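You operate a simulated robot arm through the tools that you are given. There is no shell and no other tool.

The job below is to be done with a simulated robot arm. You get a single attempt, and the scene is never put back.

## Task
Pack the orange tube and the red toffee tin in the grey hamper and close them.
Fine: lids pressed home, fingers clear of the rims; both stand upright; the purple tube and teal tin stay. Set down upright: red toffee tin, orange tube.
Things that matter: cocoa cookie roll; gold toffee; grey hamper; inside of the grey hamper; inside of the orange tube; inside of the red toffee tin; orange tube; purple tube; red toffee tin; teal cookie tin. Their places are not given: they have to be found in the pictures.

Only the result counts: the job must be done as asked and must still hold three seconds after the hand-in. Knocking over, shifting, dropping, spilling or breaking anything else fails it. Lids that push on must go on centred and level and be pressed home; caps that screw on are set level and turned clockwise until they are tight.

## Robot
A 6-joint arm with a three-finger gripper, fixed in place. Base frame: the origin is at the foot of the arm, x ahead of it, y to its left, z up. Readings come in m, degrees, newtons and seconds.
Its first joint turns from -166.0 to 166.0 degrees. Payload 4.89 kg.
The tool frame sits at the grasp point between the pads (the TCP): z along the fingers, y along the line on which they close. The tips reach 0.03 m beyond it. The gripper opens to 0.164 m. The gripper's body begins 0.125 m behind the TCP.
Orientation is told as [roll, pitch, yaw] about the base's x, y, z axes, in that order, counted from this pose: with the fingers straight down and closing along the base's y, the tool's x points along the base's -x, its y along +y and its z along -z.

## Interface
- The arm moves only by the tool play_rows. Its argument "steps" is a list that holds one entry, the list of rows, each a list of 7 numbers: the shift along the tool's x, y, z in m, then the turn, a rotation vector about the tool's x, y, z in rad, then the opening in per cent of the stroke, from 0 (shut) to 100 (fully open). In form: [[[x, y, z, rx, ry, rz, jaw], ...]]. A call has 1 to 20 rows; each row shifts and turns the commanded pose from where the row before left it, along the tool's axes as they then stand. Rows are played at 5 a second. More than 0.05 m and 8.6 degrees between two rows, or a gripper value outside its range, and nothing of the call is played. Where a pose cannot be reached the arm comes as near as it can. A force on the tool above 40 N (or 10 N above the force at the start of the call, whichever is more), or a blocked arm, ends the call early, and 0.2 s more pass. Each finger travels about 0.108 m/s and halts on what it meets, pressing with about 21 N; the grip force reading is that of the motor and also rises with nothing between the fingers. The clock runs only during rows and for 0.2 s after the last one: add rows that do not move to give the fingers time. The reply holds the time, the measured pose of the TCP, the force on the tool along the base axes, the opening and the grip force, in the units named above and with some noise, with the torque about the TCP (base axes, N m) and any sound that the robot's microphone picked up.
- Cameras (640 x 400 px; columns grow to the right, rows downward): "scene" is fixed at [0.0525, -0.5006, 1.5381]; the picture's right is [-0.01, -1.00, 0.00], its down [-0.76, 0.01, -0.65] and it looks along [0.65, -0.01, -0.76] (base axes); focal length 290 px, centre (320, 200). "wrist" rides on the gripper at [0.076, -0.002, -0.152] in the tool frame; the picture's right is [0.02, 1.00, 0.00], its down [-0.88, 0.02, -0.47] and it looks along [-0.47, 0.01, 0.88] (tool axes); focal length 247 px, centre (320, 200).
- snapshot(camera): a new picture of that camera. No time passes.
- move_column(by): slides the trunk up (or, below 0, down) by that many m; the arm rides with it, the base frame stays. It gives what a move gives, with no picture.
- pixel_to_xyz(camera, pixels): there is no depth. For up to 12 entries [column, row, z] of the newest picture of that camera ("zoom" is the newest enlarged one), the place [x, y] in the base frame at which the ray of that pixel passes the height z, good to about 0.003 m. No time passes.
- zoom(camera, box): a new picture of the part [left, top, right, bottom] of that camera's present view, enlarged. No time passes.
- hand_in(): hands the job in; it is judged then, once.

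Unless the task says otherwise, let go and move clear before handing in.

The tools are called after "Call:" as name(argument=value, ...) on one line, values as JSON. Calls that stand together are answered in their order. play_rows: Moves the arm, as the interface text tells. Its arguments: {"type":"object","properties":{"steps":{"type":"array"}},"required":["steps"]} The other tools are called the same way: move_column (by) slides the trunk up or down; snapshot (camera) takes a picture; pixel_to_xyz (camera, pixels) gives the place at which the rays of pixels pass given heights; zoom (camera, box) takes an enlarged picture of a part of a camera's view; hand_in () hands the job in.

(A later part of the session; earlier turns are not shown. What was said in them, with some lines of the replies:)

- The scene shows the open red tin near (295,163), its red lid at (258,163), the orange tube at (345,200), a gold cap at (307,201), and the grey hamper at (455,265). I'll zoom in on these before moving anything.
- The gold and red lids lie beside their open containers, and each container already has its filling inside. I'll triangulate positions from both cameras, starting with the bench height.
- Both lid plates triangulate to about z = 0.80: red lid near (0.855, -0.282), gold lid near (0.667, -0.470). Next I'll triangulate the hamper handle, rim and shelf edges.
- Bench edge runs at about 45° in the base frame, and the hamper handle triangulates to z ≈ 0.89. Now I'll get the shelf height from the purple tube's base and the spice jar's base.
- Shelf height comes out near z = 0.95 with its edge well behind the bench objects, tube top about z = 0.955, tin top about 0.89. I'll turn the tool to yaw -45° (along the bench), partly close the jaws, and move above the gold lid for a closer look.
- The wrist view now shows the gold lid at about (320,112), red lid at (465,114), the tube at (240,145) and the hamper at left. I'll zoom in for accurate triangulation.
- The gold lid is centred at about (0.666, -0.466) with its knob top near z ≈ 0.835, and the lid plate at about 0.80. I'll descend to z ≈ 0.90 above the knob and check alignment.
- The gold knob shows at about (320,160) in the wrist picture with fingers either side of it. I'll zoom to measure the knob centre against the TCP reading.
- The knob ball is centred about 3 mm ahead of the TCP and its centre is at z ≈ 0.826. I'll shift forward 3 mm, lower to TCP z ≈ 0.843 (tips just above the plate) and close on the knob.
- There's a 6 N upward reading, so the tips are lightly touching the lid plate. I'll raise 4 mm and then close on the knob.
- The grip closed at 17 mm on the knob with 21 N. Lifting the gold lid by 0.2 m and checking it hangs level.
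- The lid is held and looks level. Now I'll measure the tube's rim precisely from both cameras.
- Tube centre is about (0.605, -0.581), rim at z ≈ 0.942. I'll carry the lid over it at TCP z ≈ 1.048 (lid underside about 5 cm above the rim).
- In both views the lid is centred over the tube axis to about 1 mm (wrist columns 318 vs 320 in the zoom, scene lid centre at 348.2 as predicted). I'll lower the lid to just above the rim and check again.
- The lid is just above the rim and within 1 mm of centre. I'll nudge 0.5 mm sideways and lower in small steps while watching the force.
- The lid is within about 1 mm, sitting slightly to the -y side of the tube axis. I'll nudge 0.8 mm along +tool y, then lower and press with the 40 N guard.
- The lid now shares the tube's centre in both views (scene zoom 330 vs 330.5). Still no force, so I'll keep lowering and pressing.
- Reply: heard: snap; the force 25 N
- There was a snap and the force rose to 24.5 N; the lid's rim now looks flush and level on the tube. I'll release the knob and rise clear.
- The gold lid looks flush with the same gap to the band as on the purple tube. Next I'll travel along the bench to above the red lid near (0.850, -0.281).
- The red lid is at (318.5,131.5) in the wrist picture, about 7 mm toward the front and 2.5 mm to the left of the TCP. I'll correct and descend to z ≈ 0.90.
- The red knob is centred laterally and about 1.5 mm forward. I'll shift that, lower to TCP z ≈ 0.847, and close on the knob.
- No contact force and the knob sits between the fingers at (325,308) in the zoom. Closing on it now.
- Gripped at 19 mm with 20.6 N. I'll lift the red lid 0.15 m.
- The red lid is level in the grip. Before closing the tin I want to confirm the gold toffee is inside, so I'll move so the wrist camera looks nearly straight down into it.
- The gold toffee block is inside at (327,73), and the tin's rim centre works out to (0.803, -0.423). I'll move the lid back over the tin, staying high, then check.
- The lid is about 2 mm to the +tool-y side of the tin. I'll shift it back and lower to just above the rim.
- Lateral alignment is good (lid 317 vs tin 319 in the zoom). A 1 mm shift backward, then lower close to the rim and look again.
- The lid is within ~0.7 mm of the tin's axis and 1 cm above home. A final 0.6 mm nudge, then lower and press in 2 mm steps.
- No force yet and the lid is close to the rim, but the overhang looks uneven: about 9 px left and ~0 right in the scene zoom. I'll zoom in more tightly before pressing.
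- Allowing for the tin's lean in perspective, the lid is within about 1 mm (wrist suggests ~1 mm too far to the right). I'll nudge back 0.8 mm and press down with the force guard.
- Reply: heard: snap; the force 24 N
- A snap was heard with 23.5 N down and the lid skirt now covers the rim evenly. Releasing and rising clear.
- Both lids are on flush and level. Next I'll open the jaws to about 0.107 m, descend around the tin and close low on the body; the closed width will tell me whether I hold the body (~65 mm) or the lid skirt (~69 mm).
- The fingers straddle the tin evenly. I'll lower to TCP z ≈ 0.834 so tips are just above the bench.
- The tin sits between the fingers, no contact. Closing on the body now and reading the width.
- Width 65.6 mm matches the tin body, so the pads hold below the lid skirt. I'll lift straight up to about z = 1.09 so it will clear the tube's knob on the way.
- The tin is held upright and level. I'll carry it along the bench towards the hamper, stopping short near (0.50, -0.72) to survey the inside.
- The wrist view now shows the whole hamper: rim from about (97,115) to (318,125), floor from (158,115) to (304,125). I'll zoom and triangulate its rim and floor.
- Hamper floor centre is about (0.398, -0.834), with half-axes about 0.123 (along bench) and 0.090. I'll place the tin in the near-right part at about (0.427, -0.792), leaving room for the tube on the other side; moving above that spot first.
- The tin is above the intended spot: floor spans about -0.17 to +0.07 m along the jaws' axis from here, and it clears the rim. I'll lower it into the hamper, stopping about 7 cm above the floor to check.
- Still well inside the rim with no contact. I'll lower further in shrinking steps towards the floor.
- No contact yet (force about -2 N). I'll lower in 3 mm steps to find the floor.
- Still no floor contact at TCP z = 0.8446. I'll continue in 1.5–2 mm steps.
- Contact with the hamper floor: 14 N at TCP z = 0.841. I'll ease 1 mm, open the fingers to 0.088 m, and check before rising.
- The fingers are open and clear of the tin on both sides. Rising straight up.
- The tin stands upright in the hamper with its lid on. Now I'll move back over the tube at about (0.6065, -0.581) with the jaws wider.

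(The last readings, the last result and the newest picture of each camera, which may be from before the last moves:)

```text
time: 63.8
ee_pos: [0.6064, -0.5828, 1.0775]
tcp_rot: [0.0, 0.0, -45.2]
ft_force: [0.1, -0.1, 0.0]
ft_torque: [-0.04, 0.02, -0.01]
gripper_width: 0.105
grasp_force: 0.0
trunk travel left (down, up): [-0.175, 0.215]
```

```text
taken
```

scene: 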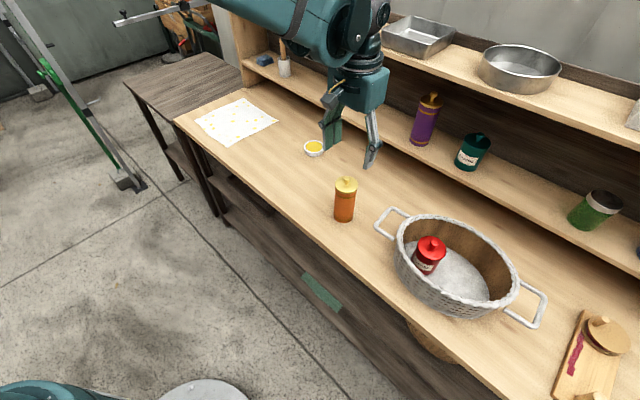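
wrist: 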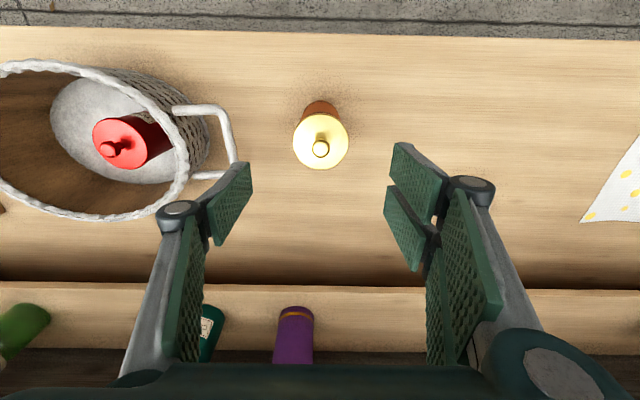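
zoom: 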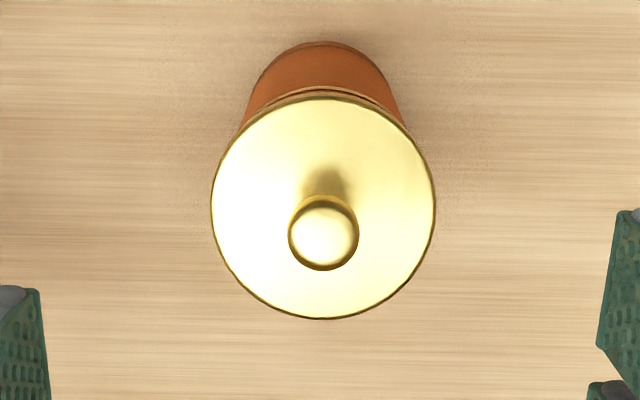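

The tube's lid is centred under the TCP (knob at (320.8,148)). I'll descend around the tube to TCP z ≈ 0.880, so the pads sit below the lid's skirt.

Call:
play_rows(steps=[[[0, 0, 0.03, 0, 0, 0, 64], [0, 0, 0.03, 0, 0, 0, 64], [0, 0, 0.03, 0, 0, 0, 64], [0, 0, 0.03, 0, 0, 0, 64], [0, 0, 0.03, 0, 0, 0, 64], [0, 0, 0.02, 0, 0, 0, 64], [0, 0, 0.015, 0, 0, 0, 64], [0, 0, 0.0125, 0, 0, 0, 64], [0, 0, 0, 0, 0, 0, 64], [0, 0, 0, 0, 0, 0, 64]]])

Call:
snapshot(camera="wrist")

Call:
zoom(camera="scene", box=[290, 130, 400, 230])

```text
time: 66.0
ee_pos: [0.6072, -0.5816, 0.8789]
tcp_rot: [0.0, 0.0, -45.1]
ft_force: [-0.1, 0.6, -0.6]
ft_torque: [-0.01, 0.0, -0.03]
gripper_width: 0.1048
grasp_force: 0.2
trunk travel left (down, up): [-0.175, 0.215]
```

```text
taken
```

wrist: 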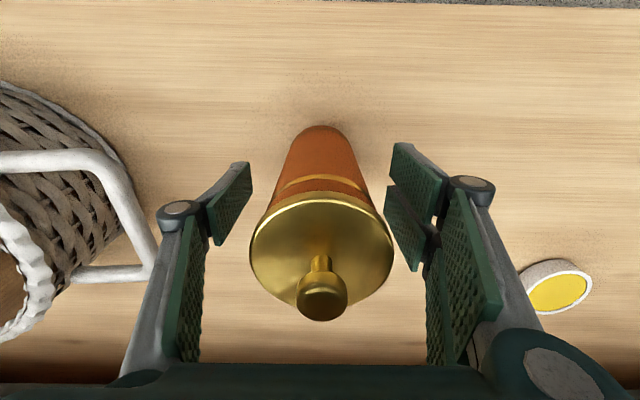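

```text
4.00 times, centred on (345, 180) of scene
```

zoom: 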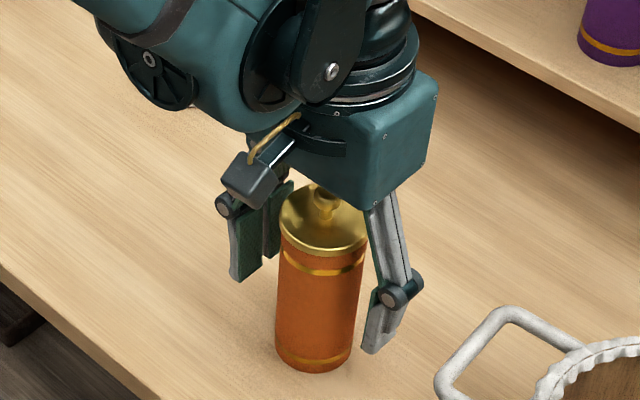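

Fingers straddle the tube below the lid with the handle well clear. Closing on the body.

Call:
play_rows(steps=[[[0, 0, 0, 0, 0, 0, 54], [0, 0, 0, 0, 0, 0, 46], [0, 0, 0, 0, 0, 0, 41], [0, 0, 0, 0, 0, 0, 38], [0, 0, 0, 0, 0, 0, 34], [0, 0, 0, 0, 0, 0, 30], [0, 0, 0, 0, 0, 0, 27], [0, 0, 0, 0, 0, 0, 27]]])

Call:
snapshot(camera="wrist")

```text
time: 67.8
ee_pos: [0.607, -0.5831, 0.88]
tcp_rot: [-0.1, -0.1, -45.1]
ft_force: [0.0, -1.0, 0.7]
ft_torque: [-0.01, 0.02, 0.01]
gripper_width: 0.0602
grasp_force: 21.1
trunk travel left (down, up): [-0.175, 0.215]
```

```text
taken
```

wrist: 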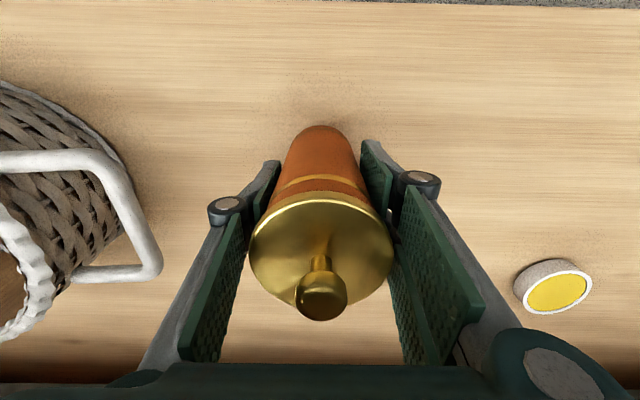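

Width 60.2 mm is the tube body, not the 65 mm lid. Lifting straight up to z ≈ 1.085.

Call:
play_rows(steps=[[[0, 0, -0.005, 0, 0, 0, 27], [0, 0, -0.01, 0, 0, 0, 27], [0, 0, -0.02, 0, 0, 0, 27], [0, 0, -0.03, 0, 0, 0, 27], [0, 0, -0.03, 0, 0, 0, 27], [0, 0, -0.03, 0, 0, 0, 27], [0, 0, -0.03, 0, 0, 0, 27], [0, 0, -0.03, 0, 0, 0, 27], [0, 0, -0.02, 0, 0, 0, 27], [0, 0, 0, 0, 0, 0, 27]]])

Call:
snapshot(camera="wrist")

Call:
snapshot(camera="scene")

```text
time: 70.0
ee_pos: [0.6081, -0.5804, 1.0834]
tcp_rot: [0.0, 0.0, -45.1]
ft_force: [0.3, 0.3, -2.2]
ft_torque: [-0.01, 0.01, 0.01]
gripper_width: 0.06
grasp_force: 21.2
trunk travel left (down, up): [-0.175, 0.215]
```

```text
taken
```

wrist: 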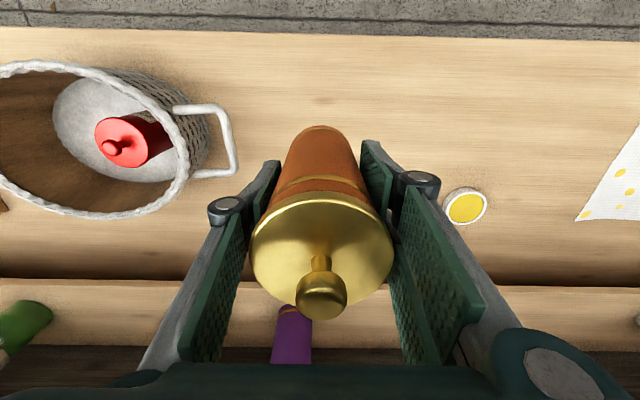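

```text
taken
```

scene: 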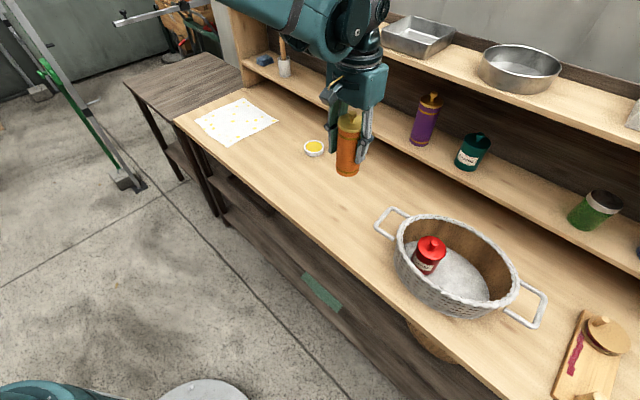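

The tube hangs upright with its bottom at about z = 1.00. I'll carry it over the hamper to the far side of the tin, near (0.351, -0.868).

Call:
play_rows(steps=[[[-0.002, -0.02, 0, 0, 0, 0, 27], [-0.002, -0.035, 0, 0, 0, 0, 27], [-0.002, -0.04, 0, 0, 0, 0, 27], [-0.002, -0.04, 0, 0, 0, 0, 27], [-0.002, -0.04, 0, 0, 0, 0, 27], [-0.002, -0.04, 0, 0, 0, 0, 27], [-0.002, -0.04, 0, 0, 0, 0, 27], [-0.002, -0.04, 0, 0, 0, 0, 27], [-0.002, -0.04, 0, 0, 0, 0, 27], [-0.002, -0.03, 0, 0, 0, 0, 27], [-0.0015, -0.02, 0, 0, 0, 0, 27], [0, 0, 0, 0, 0, 0, 27], [0, 0, 0, 0, 0, 0, 27]]])

Call:
snapshot(camera="wrist")

Call:
snapshot(camera="scene")

```text
time: 72.8
ee_pos: [0.35, -0.8677, 1.0821]
tcp_rot: [0.0, 0.0, -45.1]
ft_force: [0.0, 0.3, -1.1]
ft_torque: [0.06, 0.0, 0.01]
gripper_width: 0.0596
grasp_force: 21.0
trunk travel left (down, up): [-0.175, 0.215]
```

```text
taken
```

wrist: 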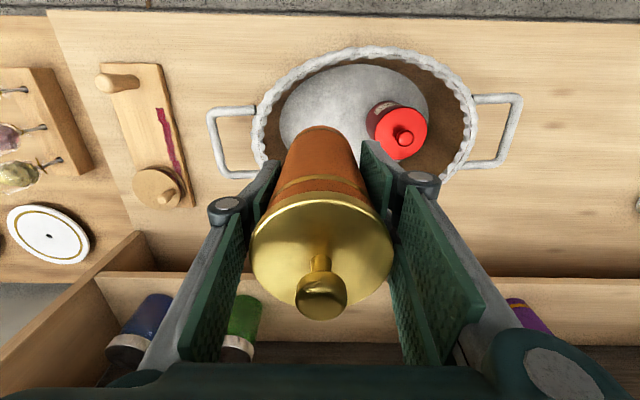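

```text
taken
```

scene: 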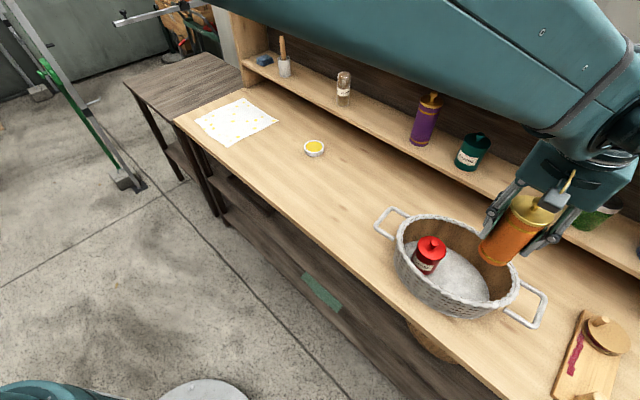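

The tube is over the free part of the floor: floor's left end is about 67 mm to one side, tin about 110 mm to the other. Lowering in stages.

Call:
play_rows(steps=[[[0, 0, 0.02, 0, 0, 0, 27], [0, 0, 0.025, 0, 0, 0, 27], [0, 0, 0.025, 0, 0, 0, 27], [0, 0, 0.025, 0, 0, 0, 27], [0, 0, 0.02, 0, 0, 0, 27], [0, 0, 0, 0, 0, 0, 27], [0, 0, 0, 0, 0, 0, 27]]])

Call:
snapshot(camera="wrist")

Call:
snapshot(camera="scene")

```text
time: 74.4
ee_pos: [0.349, -0.8678, 0.9683]
tcp_rot: [-0.1, 0.1, -45.2]
ft_force: [0.0, -0.1, -1.6]
ft_torque: [0.06, 0.02, 0.02]
gripper_width: 0.0599
grasp_force: 20.5
trunk travel left (down, up): [-0.175, 0.215]
```

```text
taken
```

wrist: 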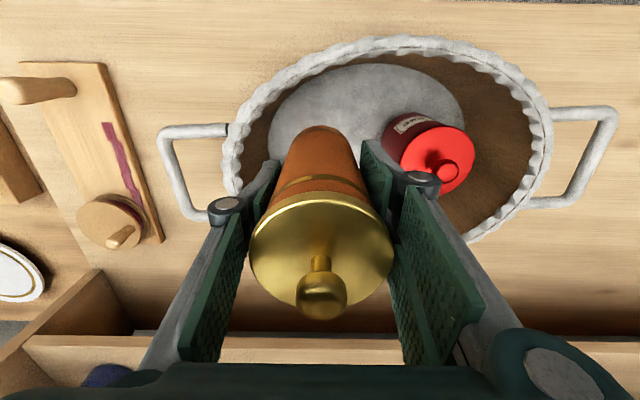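

```text
taken
```

scene: 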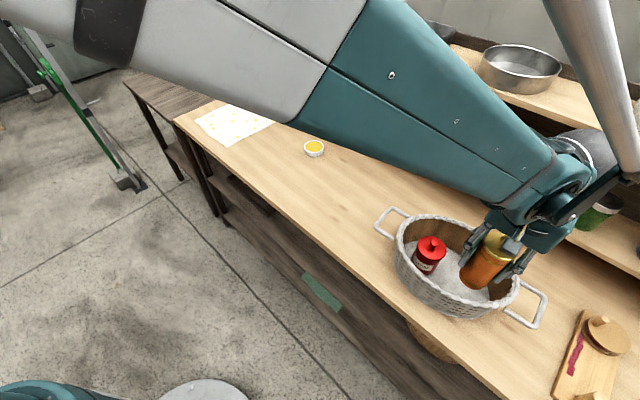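

Clearances are balanced: hamper rim about 76 mm to the left and the tin's lid edge about 75 mm to the right of the tube axis. Continuing down to just above the floor.

Call:
play_rows(steps=[[[0, 0, 0.02, 0, 0, 0, 27], [0, 0, 0.02, 0, 0, 0, 27], [0, 0, 0.015, 0, 0, 0, 27], [0, 0, 0.01, 0, 0, 0, 27], [0, 0, 0.005, 0, 0, 0, 27], [0, 0, 0, 0, 0, 0, 27]]])

Call:
snapshot(camera="wrist")

Call:
zoom(camera="scene", box=[380, 190, 560, 330])

```text
time: 75.8
ee_pos: [0.35, -0.8689, 0.8985]
tcp_rot: [0.0, 0.0, -45.2]
ft_force: [-1.0, 0.4, -3.0]
ft_torque: [0.0, 0.06, 0.0]
gripper_width: 0.0597
grasp_force: 21.4
trunk travel left (down, up): [-0.175, 0.215]
```

```text
taken
```

wrist: 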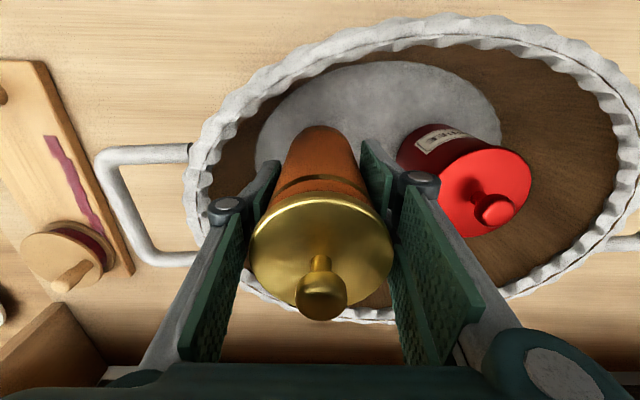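

```text
2.86 times, centred on (470, 260) of scene
```

zoom: 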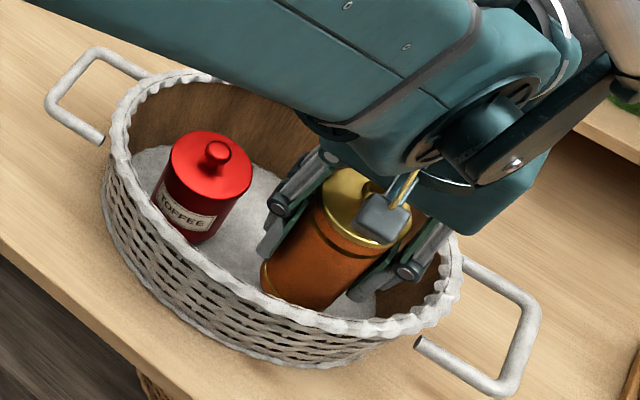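

Clear of the tin and rim. Now small steps to find the floor.

Call:
play_rows(steps=[[[0, 0, 0.003, 0, 0, 0, 27], [0, 0, 0.003, 0, 0, 0, 27], [0, 0, 0.002, 0, 0, 0, 27], [0, 0, 0, 0, 0, 0, 27]]])

```text
time: 76.8
ee_pos: [0.3483, -0.8692, 0.8902]
tcp_rot: [0.0, -0.1, -45.1]
ft_force: [-0.5, -0.1, -1.3]
ft_torque: [-0.01, -0.01, 0.01]
gripper_width: 0.0598
grasp_force: 20.9
trunk travel left (down, up): [-0.175, 0.215]
```

Call:
play_rows(steps=[[[0, 0, 0.002, 0, 0, 0, 27], [0, 0, 0.0015, 0, 0, 0, 27], [0, 0, 0, 0, 0, 0, 27]]])

```text
time: 77.6
ee_pos: [0.3495, -0.8684, 0.8878]
tcp_rot: [0.0, 0.0, -45.1]
ft_force: [-0.3, 0.4, -1.5]
ft_torque: [0.03, 0.0, 0.02]
gripper_width: 0.0599
grasp_force: 20.8
trunk travel left (down, up): [-0.175, 0.215]
```

No floor contact yet at TCP z = 0.888. Continuing with 1.5 mm steps.

Call:
play_rows(steps=[[[0, 0, 0.0015, 0, 0, 0, 27], [0, 0, 0.0015, 0, 0, 0, 27], [0, 0, 0, 0, 0, 0, 27]]])

```text
time: 78.4
ee_pos: [0.3495, -0.8678, 0.8856]
tcp_rot: [0.0, 0.0, -45.1]
ft_force: [1.2, -1.7, 18.7]
ft_torque: [-0.11, -0.06, -0.06]
gripper_width: 0.0598
grasp_force: 21.1
trunk travel left (down, up): [-0.175, 0.215]
```

Floor contact at 18.7 N. I'll ease 1 mm and open the fingers to about 0.077 m.

Call:
play_rows(steps=[[[0, 0, -0.001, 0, 0, 0, 27], [0, 0, 0, 0, 0, 0, 38], [0, 0, 0, 0, 0, 0, 43], [0, 0, 0, 0, 0, 0, 47], [0, 0, 0, 0, 0, 0, 47], [0, 0, 0, 0, 0, 0, 47]]])

Call:
snapshot(camera="wrist")

Call:
zoom(camera="scene", box=[380, 190, 560, 330])

```text
time: 79.8
ee_pos: [0.3489, -0.8682, 0.8864]
tcp_rot: [0.0, 0.0, -45.2]
ft_force: [0.3, 0.7, 0.0]
ft_torque: [0.02, -0.01, 0.02]
gripper_width: 0.077
grasp_force: 0.0
trunk travel left (down, up): [-0.175, 0.215]
```

```text
taken
```

wrist: 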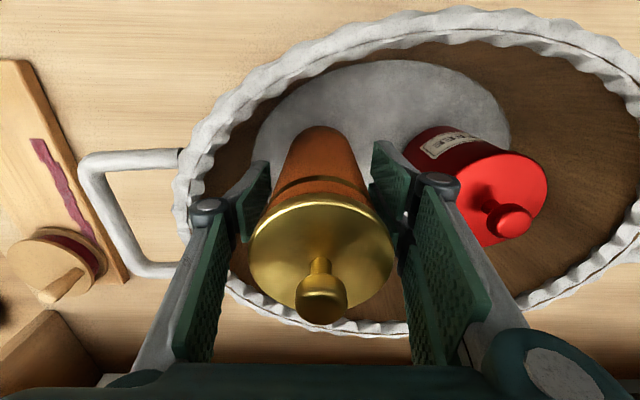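

```text
2.86 times, centred on (470, 260) of scene
```

zoom: 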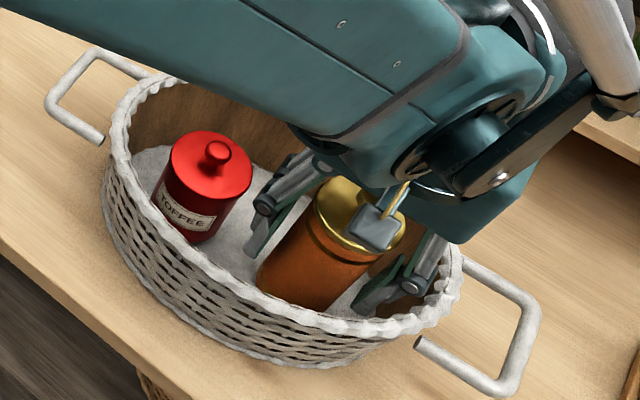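

The tube stands free between open fingers, with the lid clear of both. Rising straight up slowly.

Call:
play_rows(steps=[[[0, 0, -0.006, 0, 0, 0, 47], [0, 0, -0.01, 0, 0, 0, 47], [0, 0, -0.015, 0, 0, 0, 47], [0, 0, -0.02, 0, 0, 0, 47], [0, 0, -0.02, 0, 0, 0, 47], [0, 0, -0.025, 0, 0, 0, 47], [0, 0, -0.03, 0, 0, 0, 47], [0, 0, -0.03, 0, 0, 0, 47], [0, 0, -0.03, 0, 0, 0, 47], [0, 0, 0, 0, 0, 0, 47]]])

Call:
snapshot(camera="wrist")

Call:
zoom(camera="scene", box=[380, 190, 560, 330])

```text
time: 82.0
ee_pos: [0.3494, -0.8706, 1.0733]
tcp_rot: [0.0, 0.0, -45.0]
ft_force: [-0.6, 1.5, 0.2]
ft_torque: [-0.06, -0.03, 0.01]
gripper_width: 0.077
grasp_force: 0.0
trunk travel left (down, up): [-0.175, 0.215]
```

```text
taken
```

wrist: 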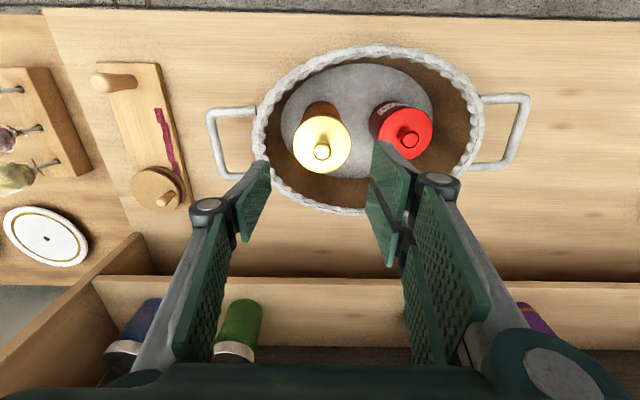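

```text
2.86 times, centred on (470, 260) of scene
```

zoom: 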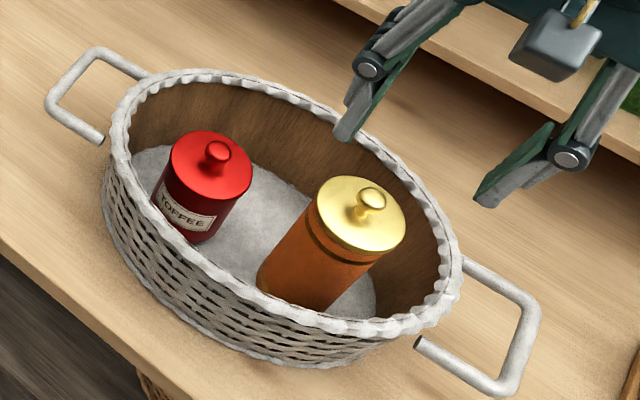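

Both containers stand upright in the hamper with lids on. I'll move the hand up and back towards the base, then do a final inspection.

Call:
play_rows(steps=[[[0, 0, -0.03, 0, 0, 0, 47], [0, 0, -0.03, 0, 0, 0, 47], [0, 0, -0.03, 0, 0, 0, 47], [0.03, 0.03, -0.01, 0, 0, 0, 47], [0.03, 0.03, 0, 0, 0, 0, 47], [0.03, 0.03, 0, 0, 0, 0, 47], [0.03, 0.03, 0, 0, 0, 0, 47], [0.03, 0.03, 0, 0, 0, 0, 47], [0, 0, 0, 0, 0, 0, 47], [0, 0, 0, 0, 0, 0, 47]]])

Call:
snapshot(camera="scene")

Call:
snapshot(camera="wrist")

Call:
zoom(camera="scene", box=[400, 220, 520, 310])

Call:
zoom(camera="scene", box=[400, 225, 450, 280])

Call:
zoom(camera="scene", box=[455, 240, 515, 300])

```text
time: 84.2
ee_pos: [0.3523, -0.6536, 1.173]
tcp_rot: [0.0, 0.0, -45.1]
ft_force: [-0.4, 1.0, 0.3]
ft_torque: [-0.11, -0.03, 0.01]
gripper_width: 0.077
grasp_force: 0.1
trunk travel left (down, up): [-0.175, 0.215]
```

```text
taken
```

scene: 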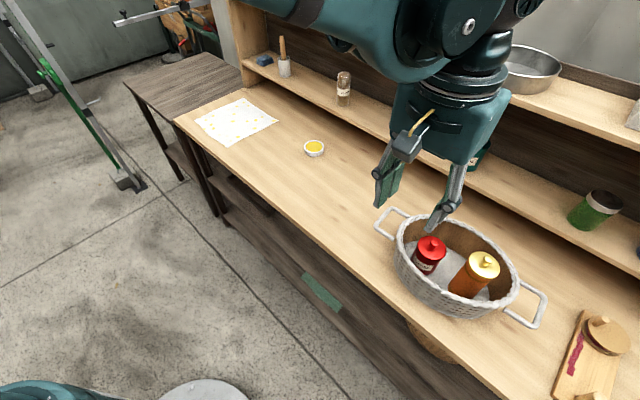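

```text
taken
```

wrist: 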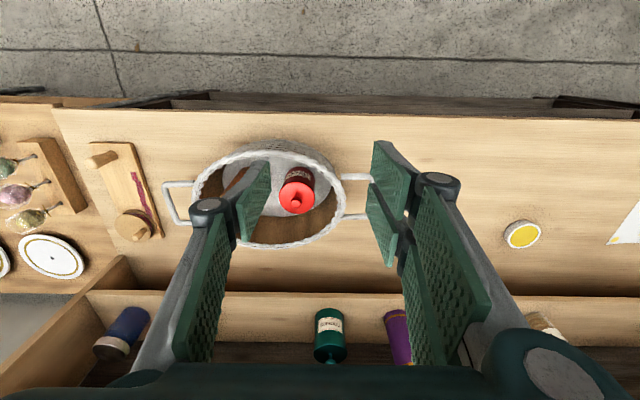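

```text
4.44 times, centred on (460, 265) of scene
```

zoom: 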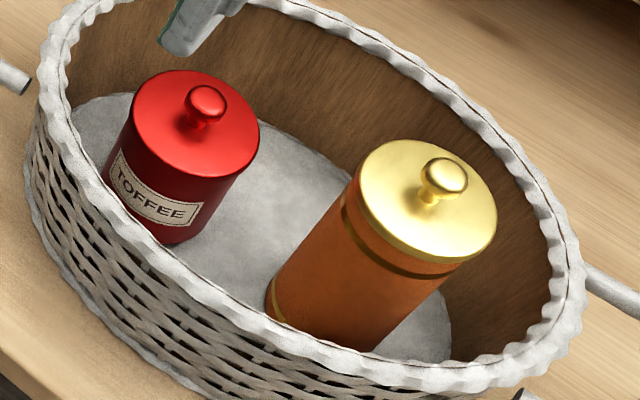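

```text
7.27 times, centred on (425, 252) of scene
```

zoom: 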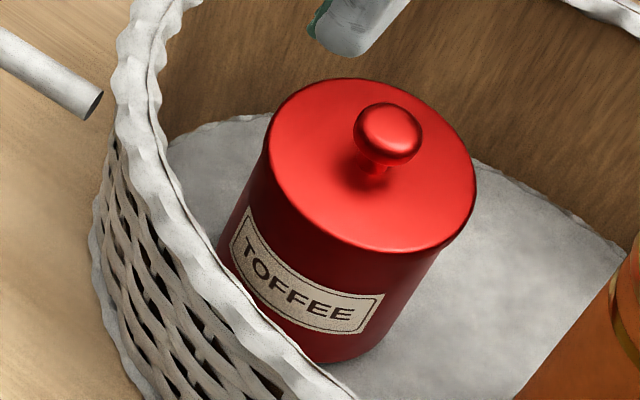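

```text
6.67 times, centred on (485, 270) of scene
```

zoom: 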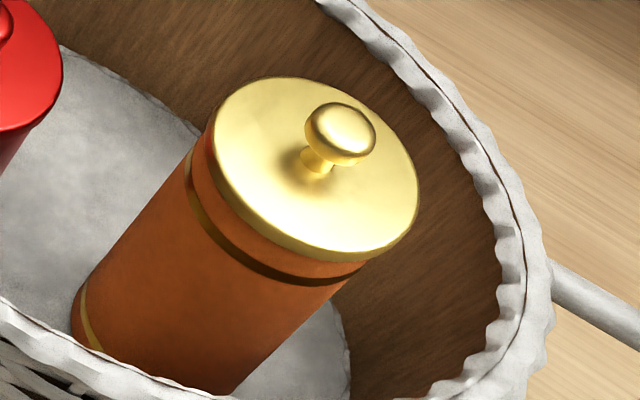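

The final pictures show the red tin and orange tube upright in the hamper. Both lids snapped on and look flush, and the purple tube and teal tin are still on the shelf. The hand is empty at z = 1.17, clear of everything, so I'm handing in.

Call:
hand_in()

```text
The job is handed in.
```

The orange tube and the red toffee tin are closed and standing upright in the grey hamper, and the job is handed in. I don't have the judge's result yet.

- **Lids:** the gold lid is on the tube and the red lid is on the tin. Each one snapped when pressed, and both looked level and flush in the last pictures.
- **Contents:** I saw the gold toffee in the tin and a foil-wrapped roll in the tube (taken to be the cocoa cookie roll) before closing them.
- **Grip:** I carried both by the body, below the lid, and let each go only after it touched the hamper floor.
- **Everything else:** the purple tube and teal tin are still on the shelf. Nothing else looked moved in the last pictures.
- **Arm:** the hand is empty and clear of the hamper.
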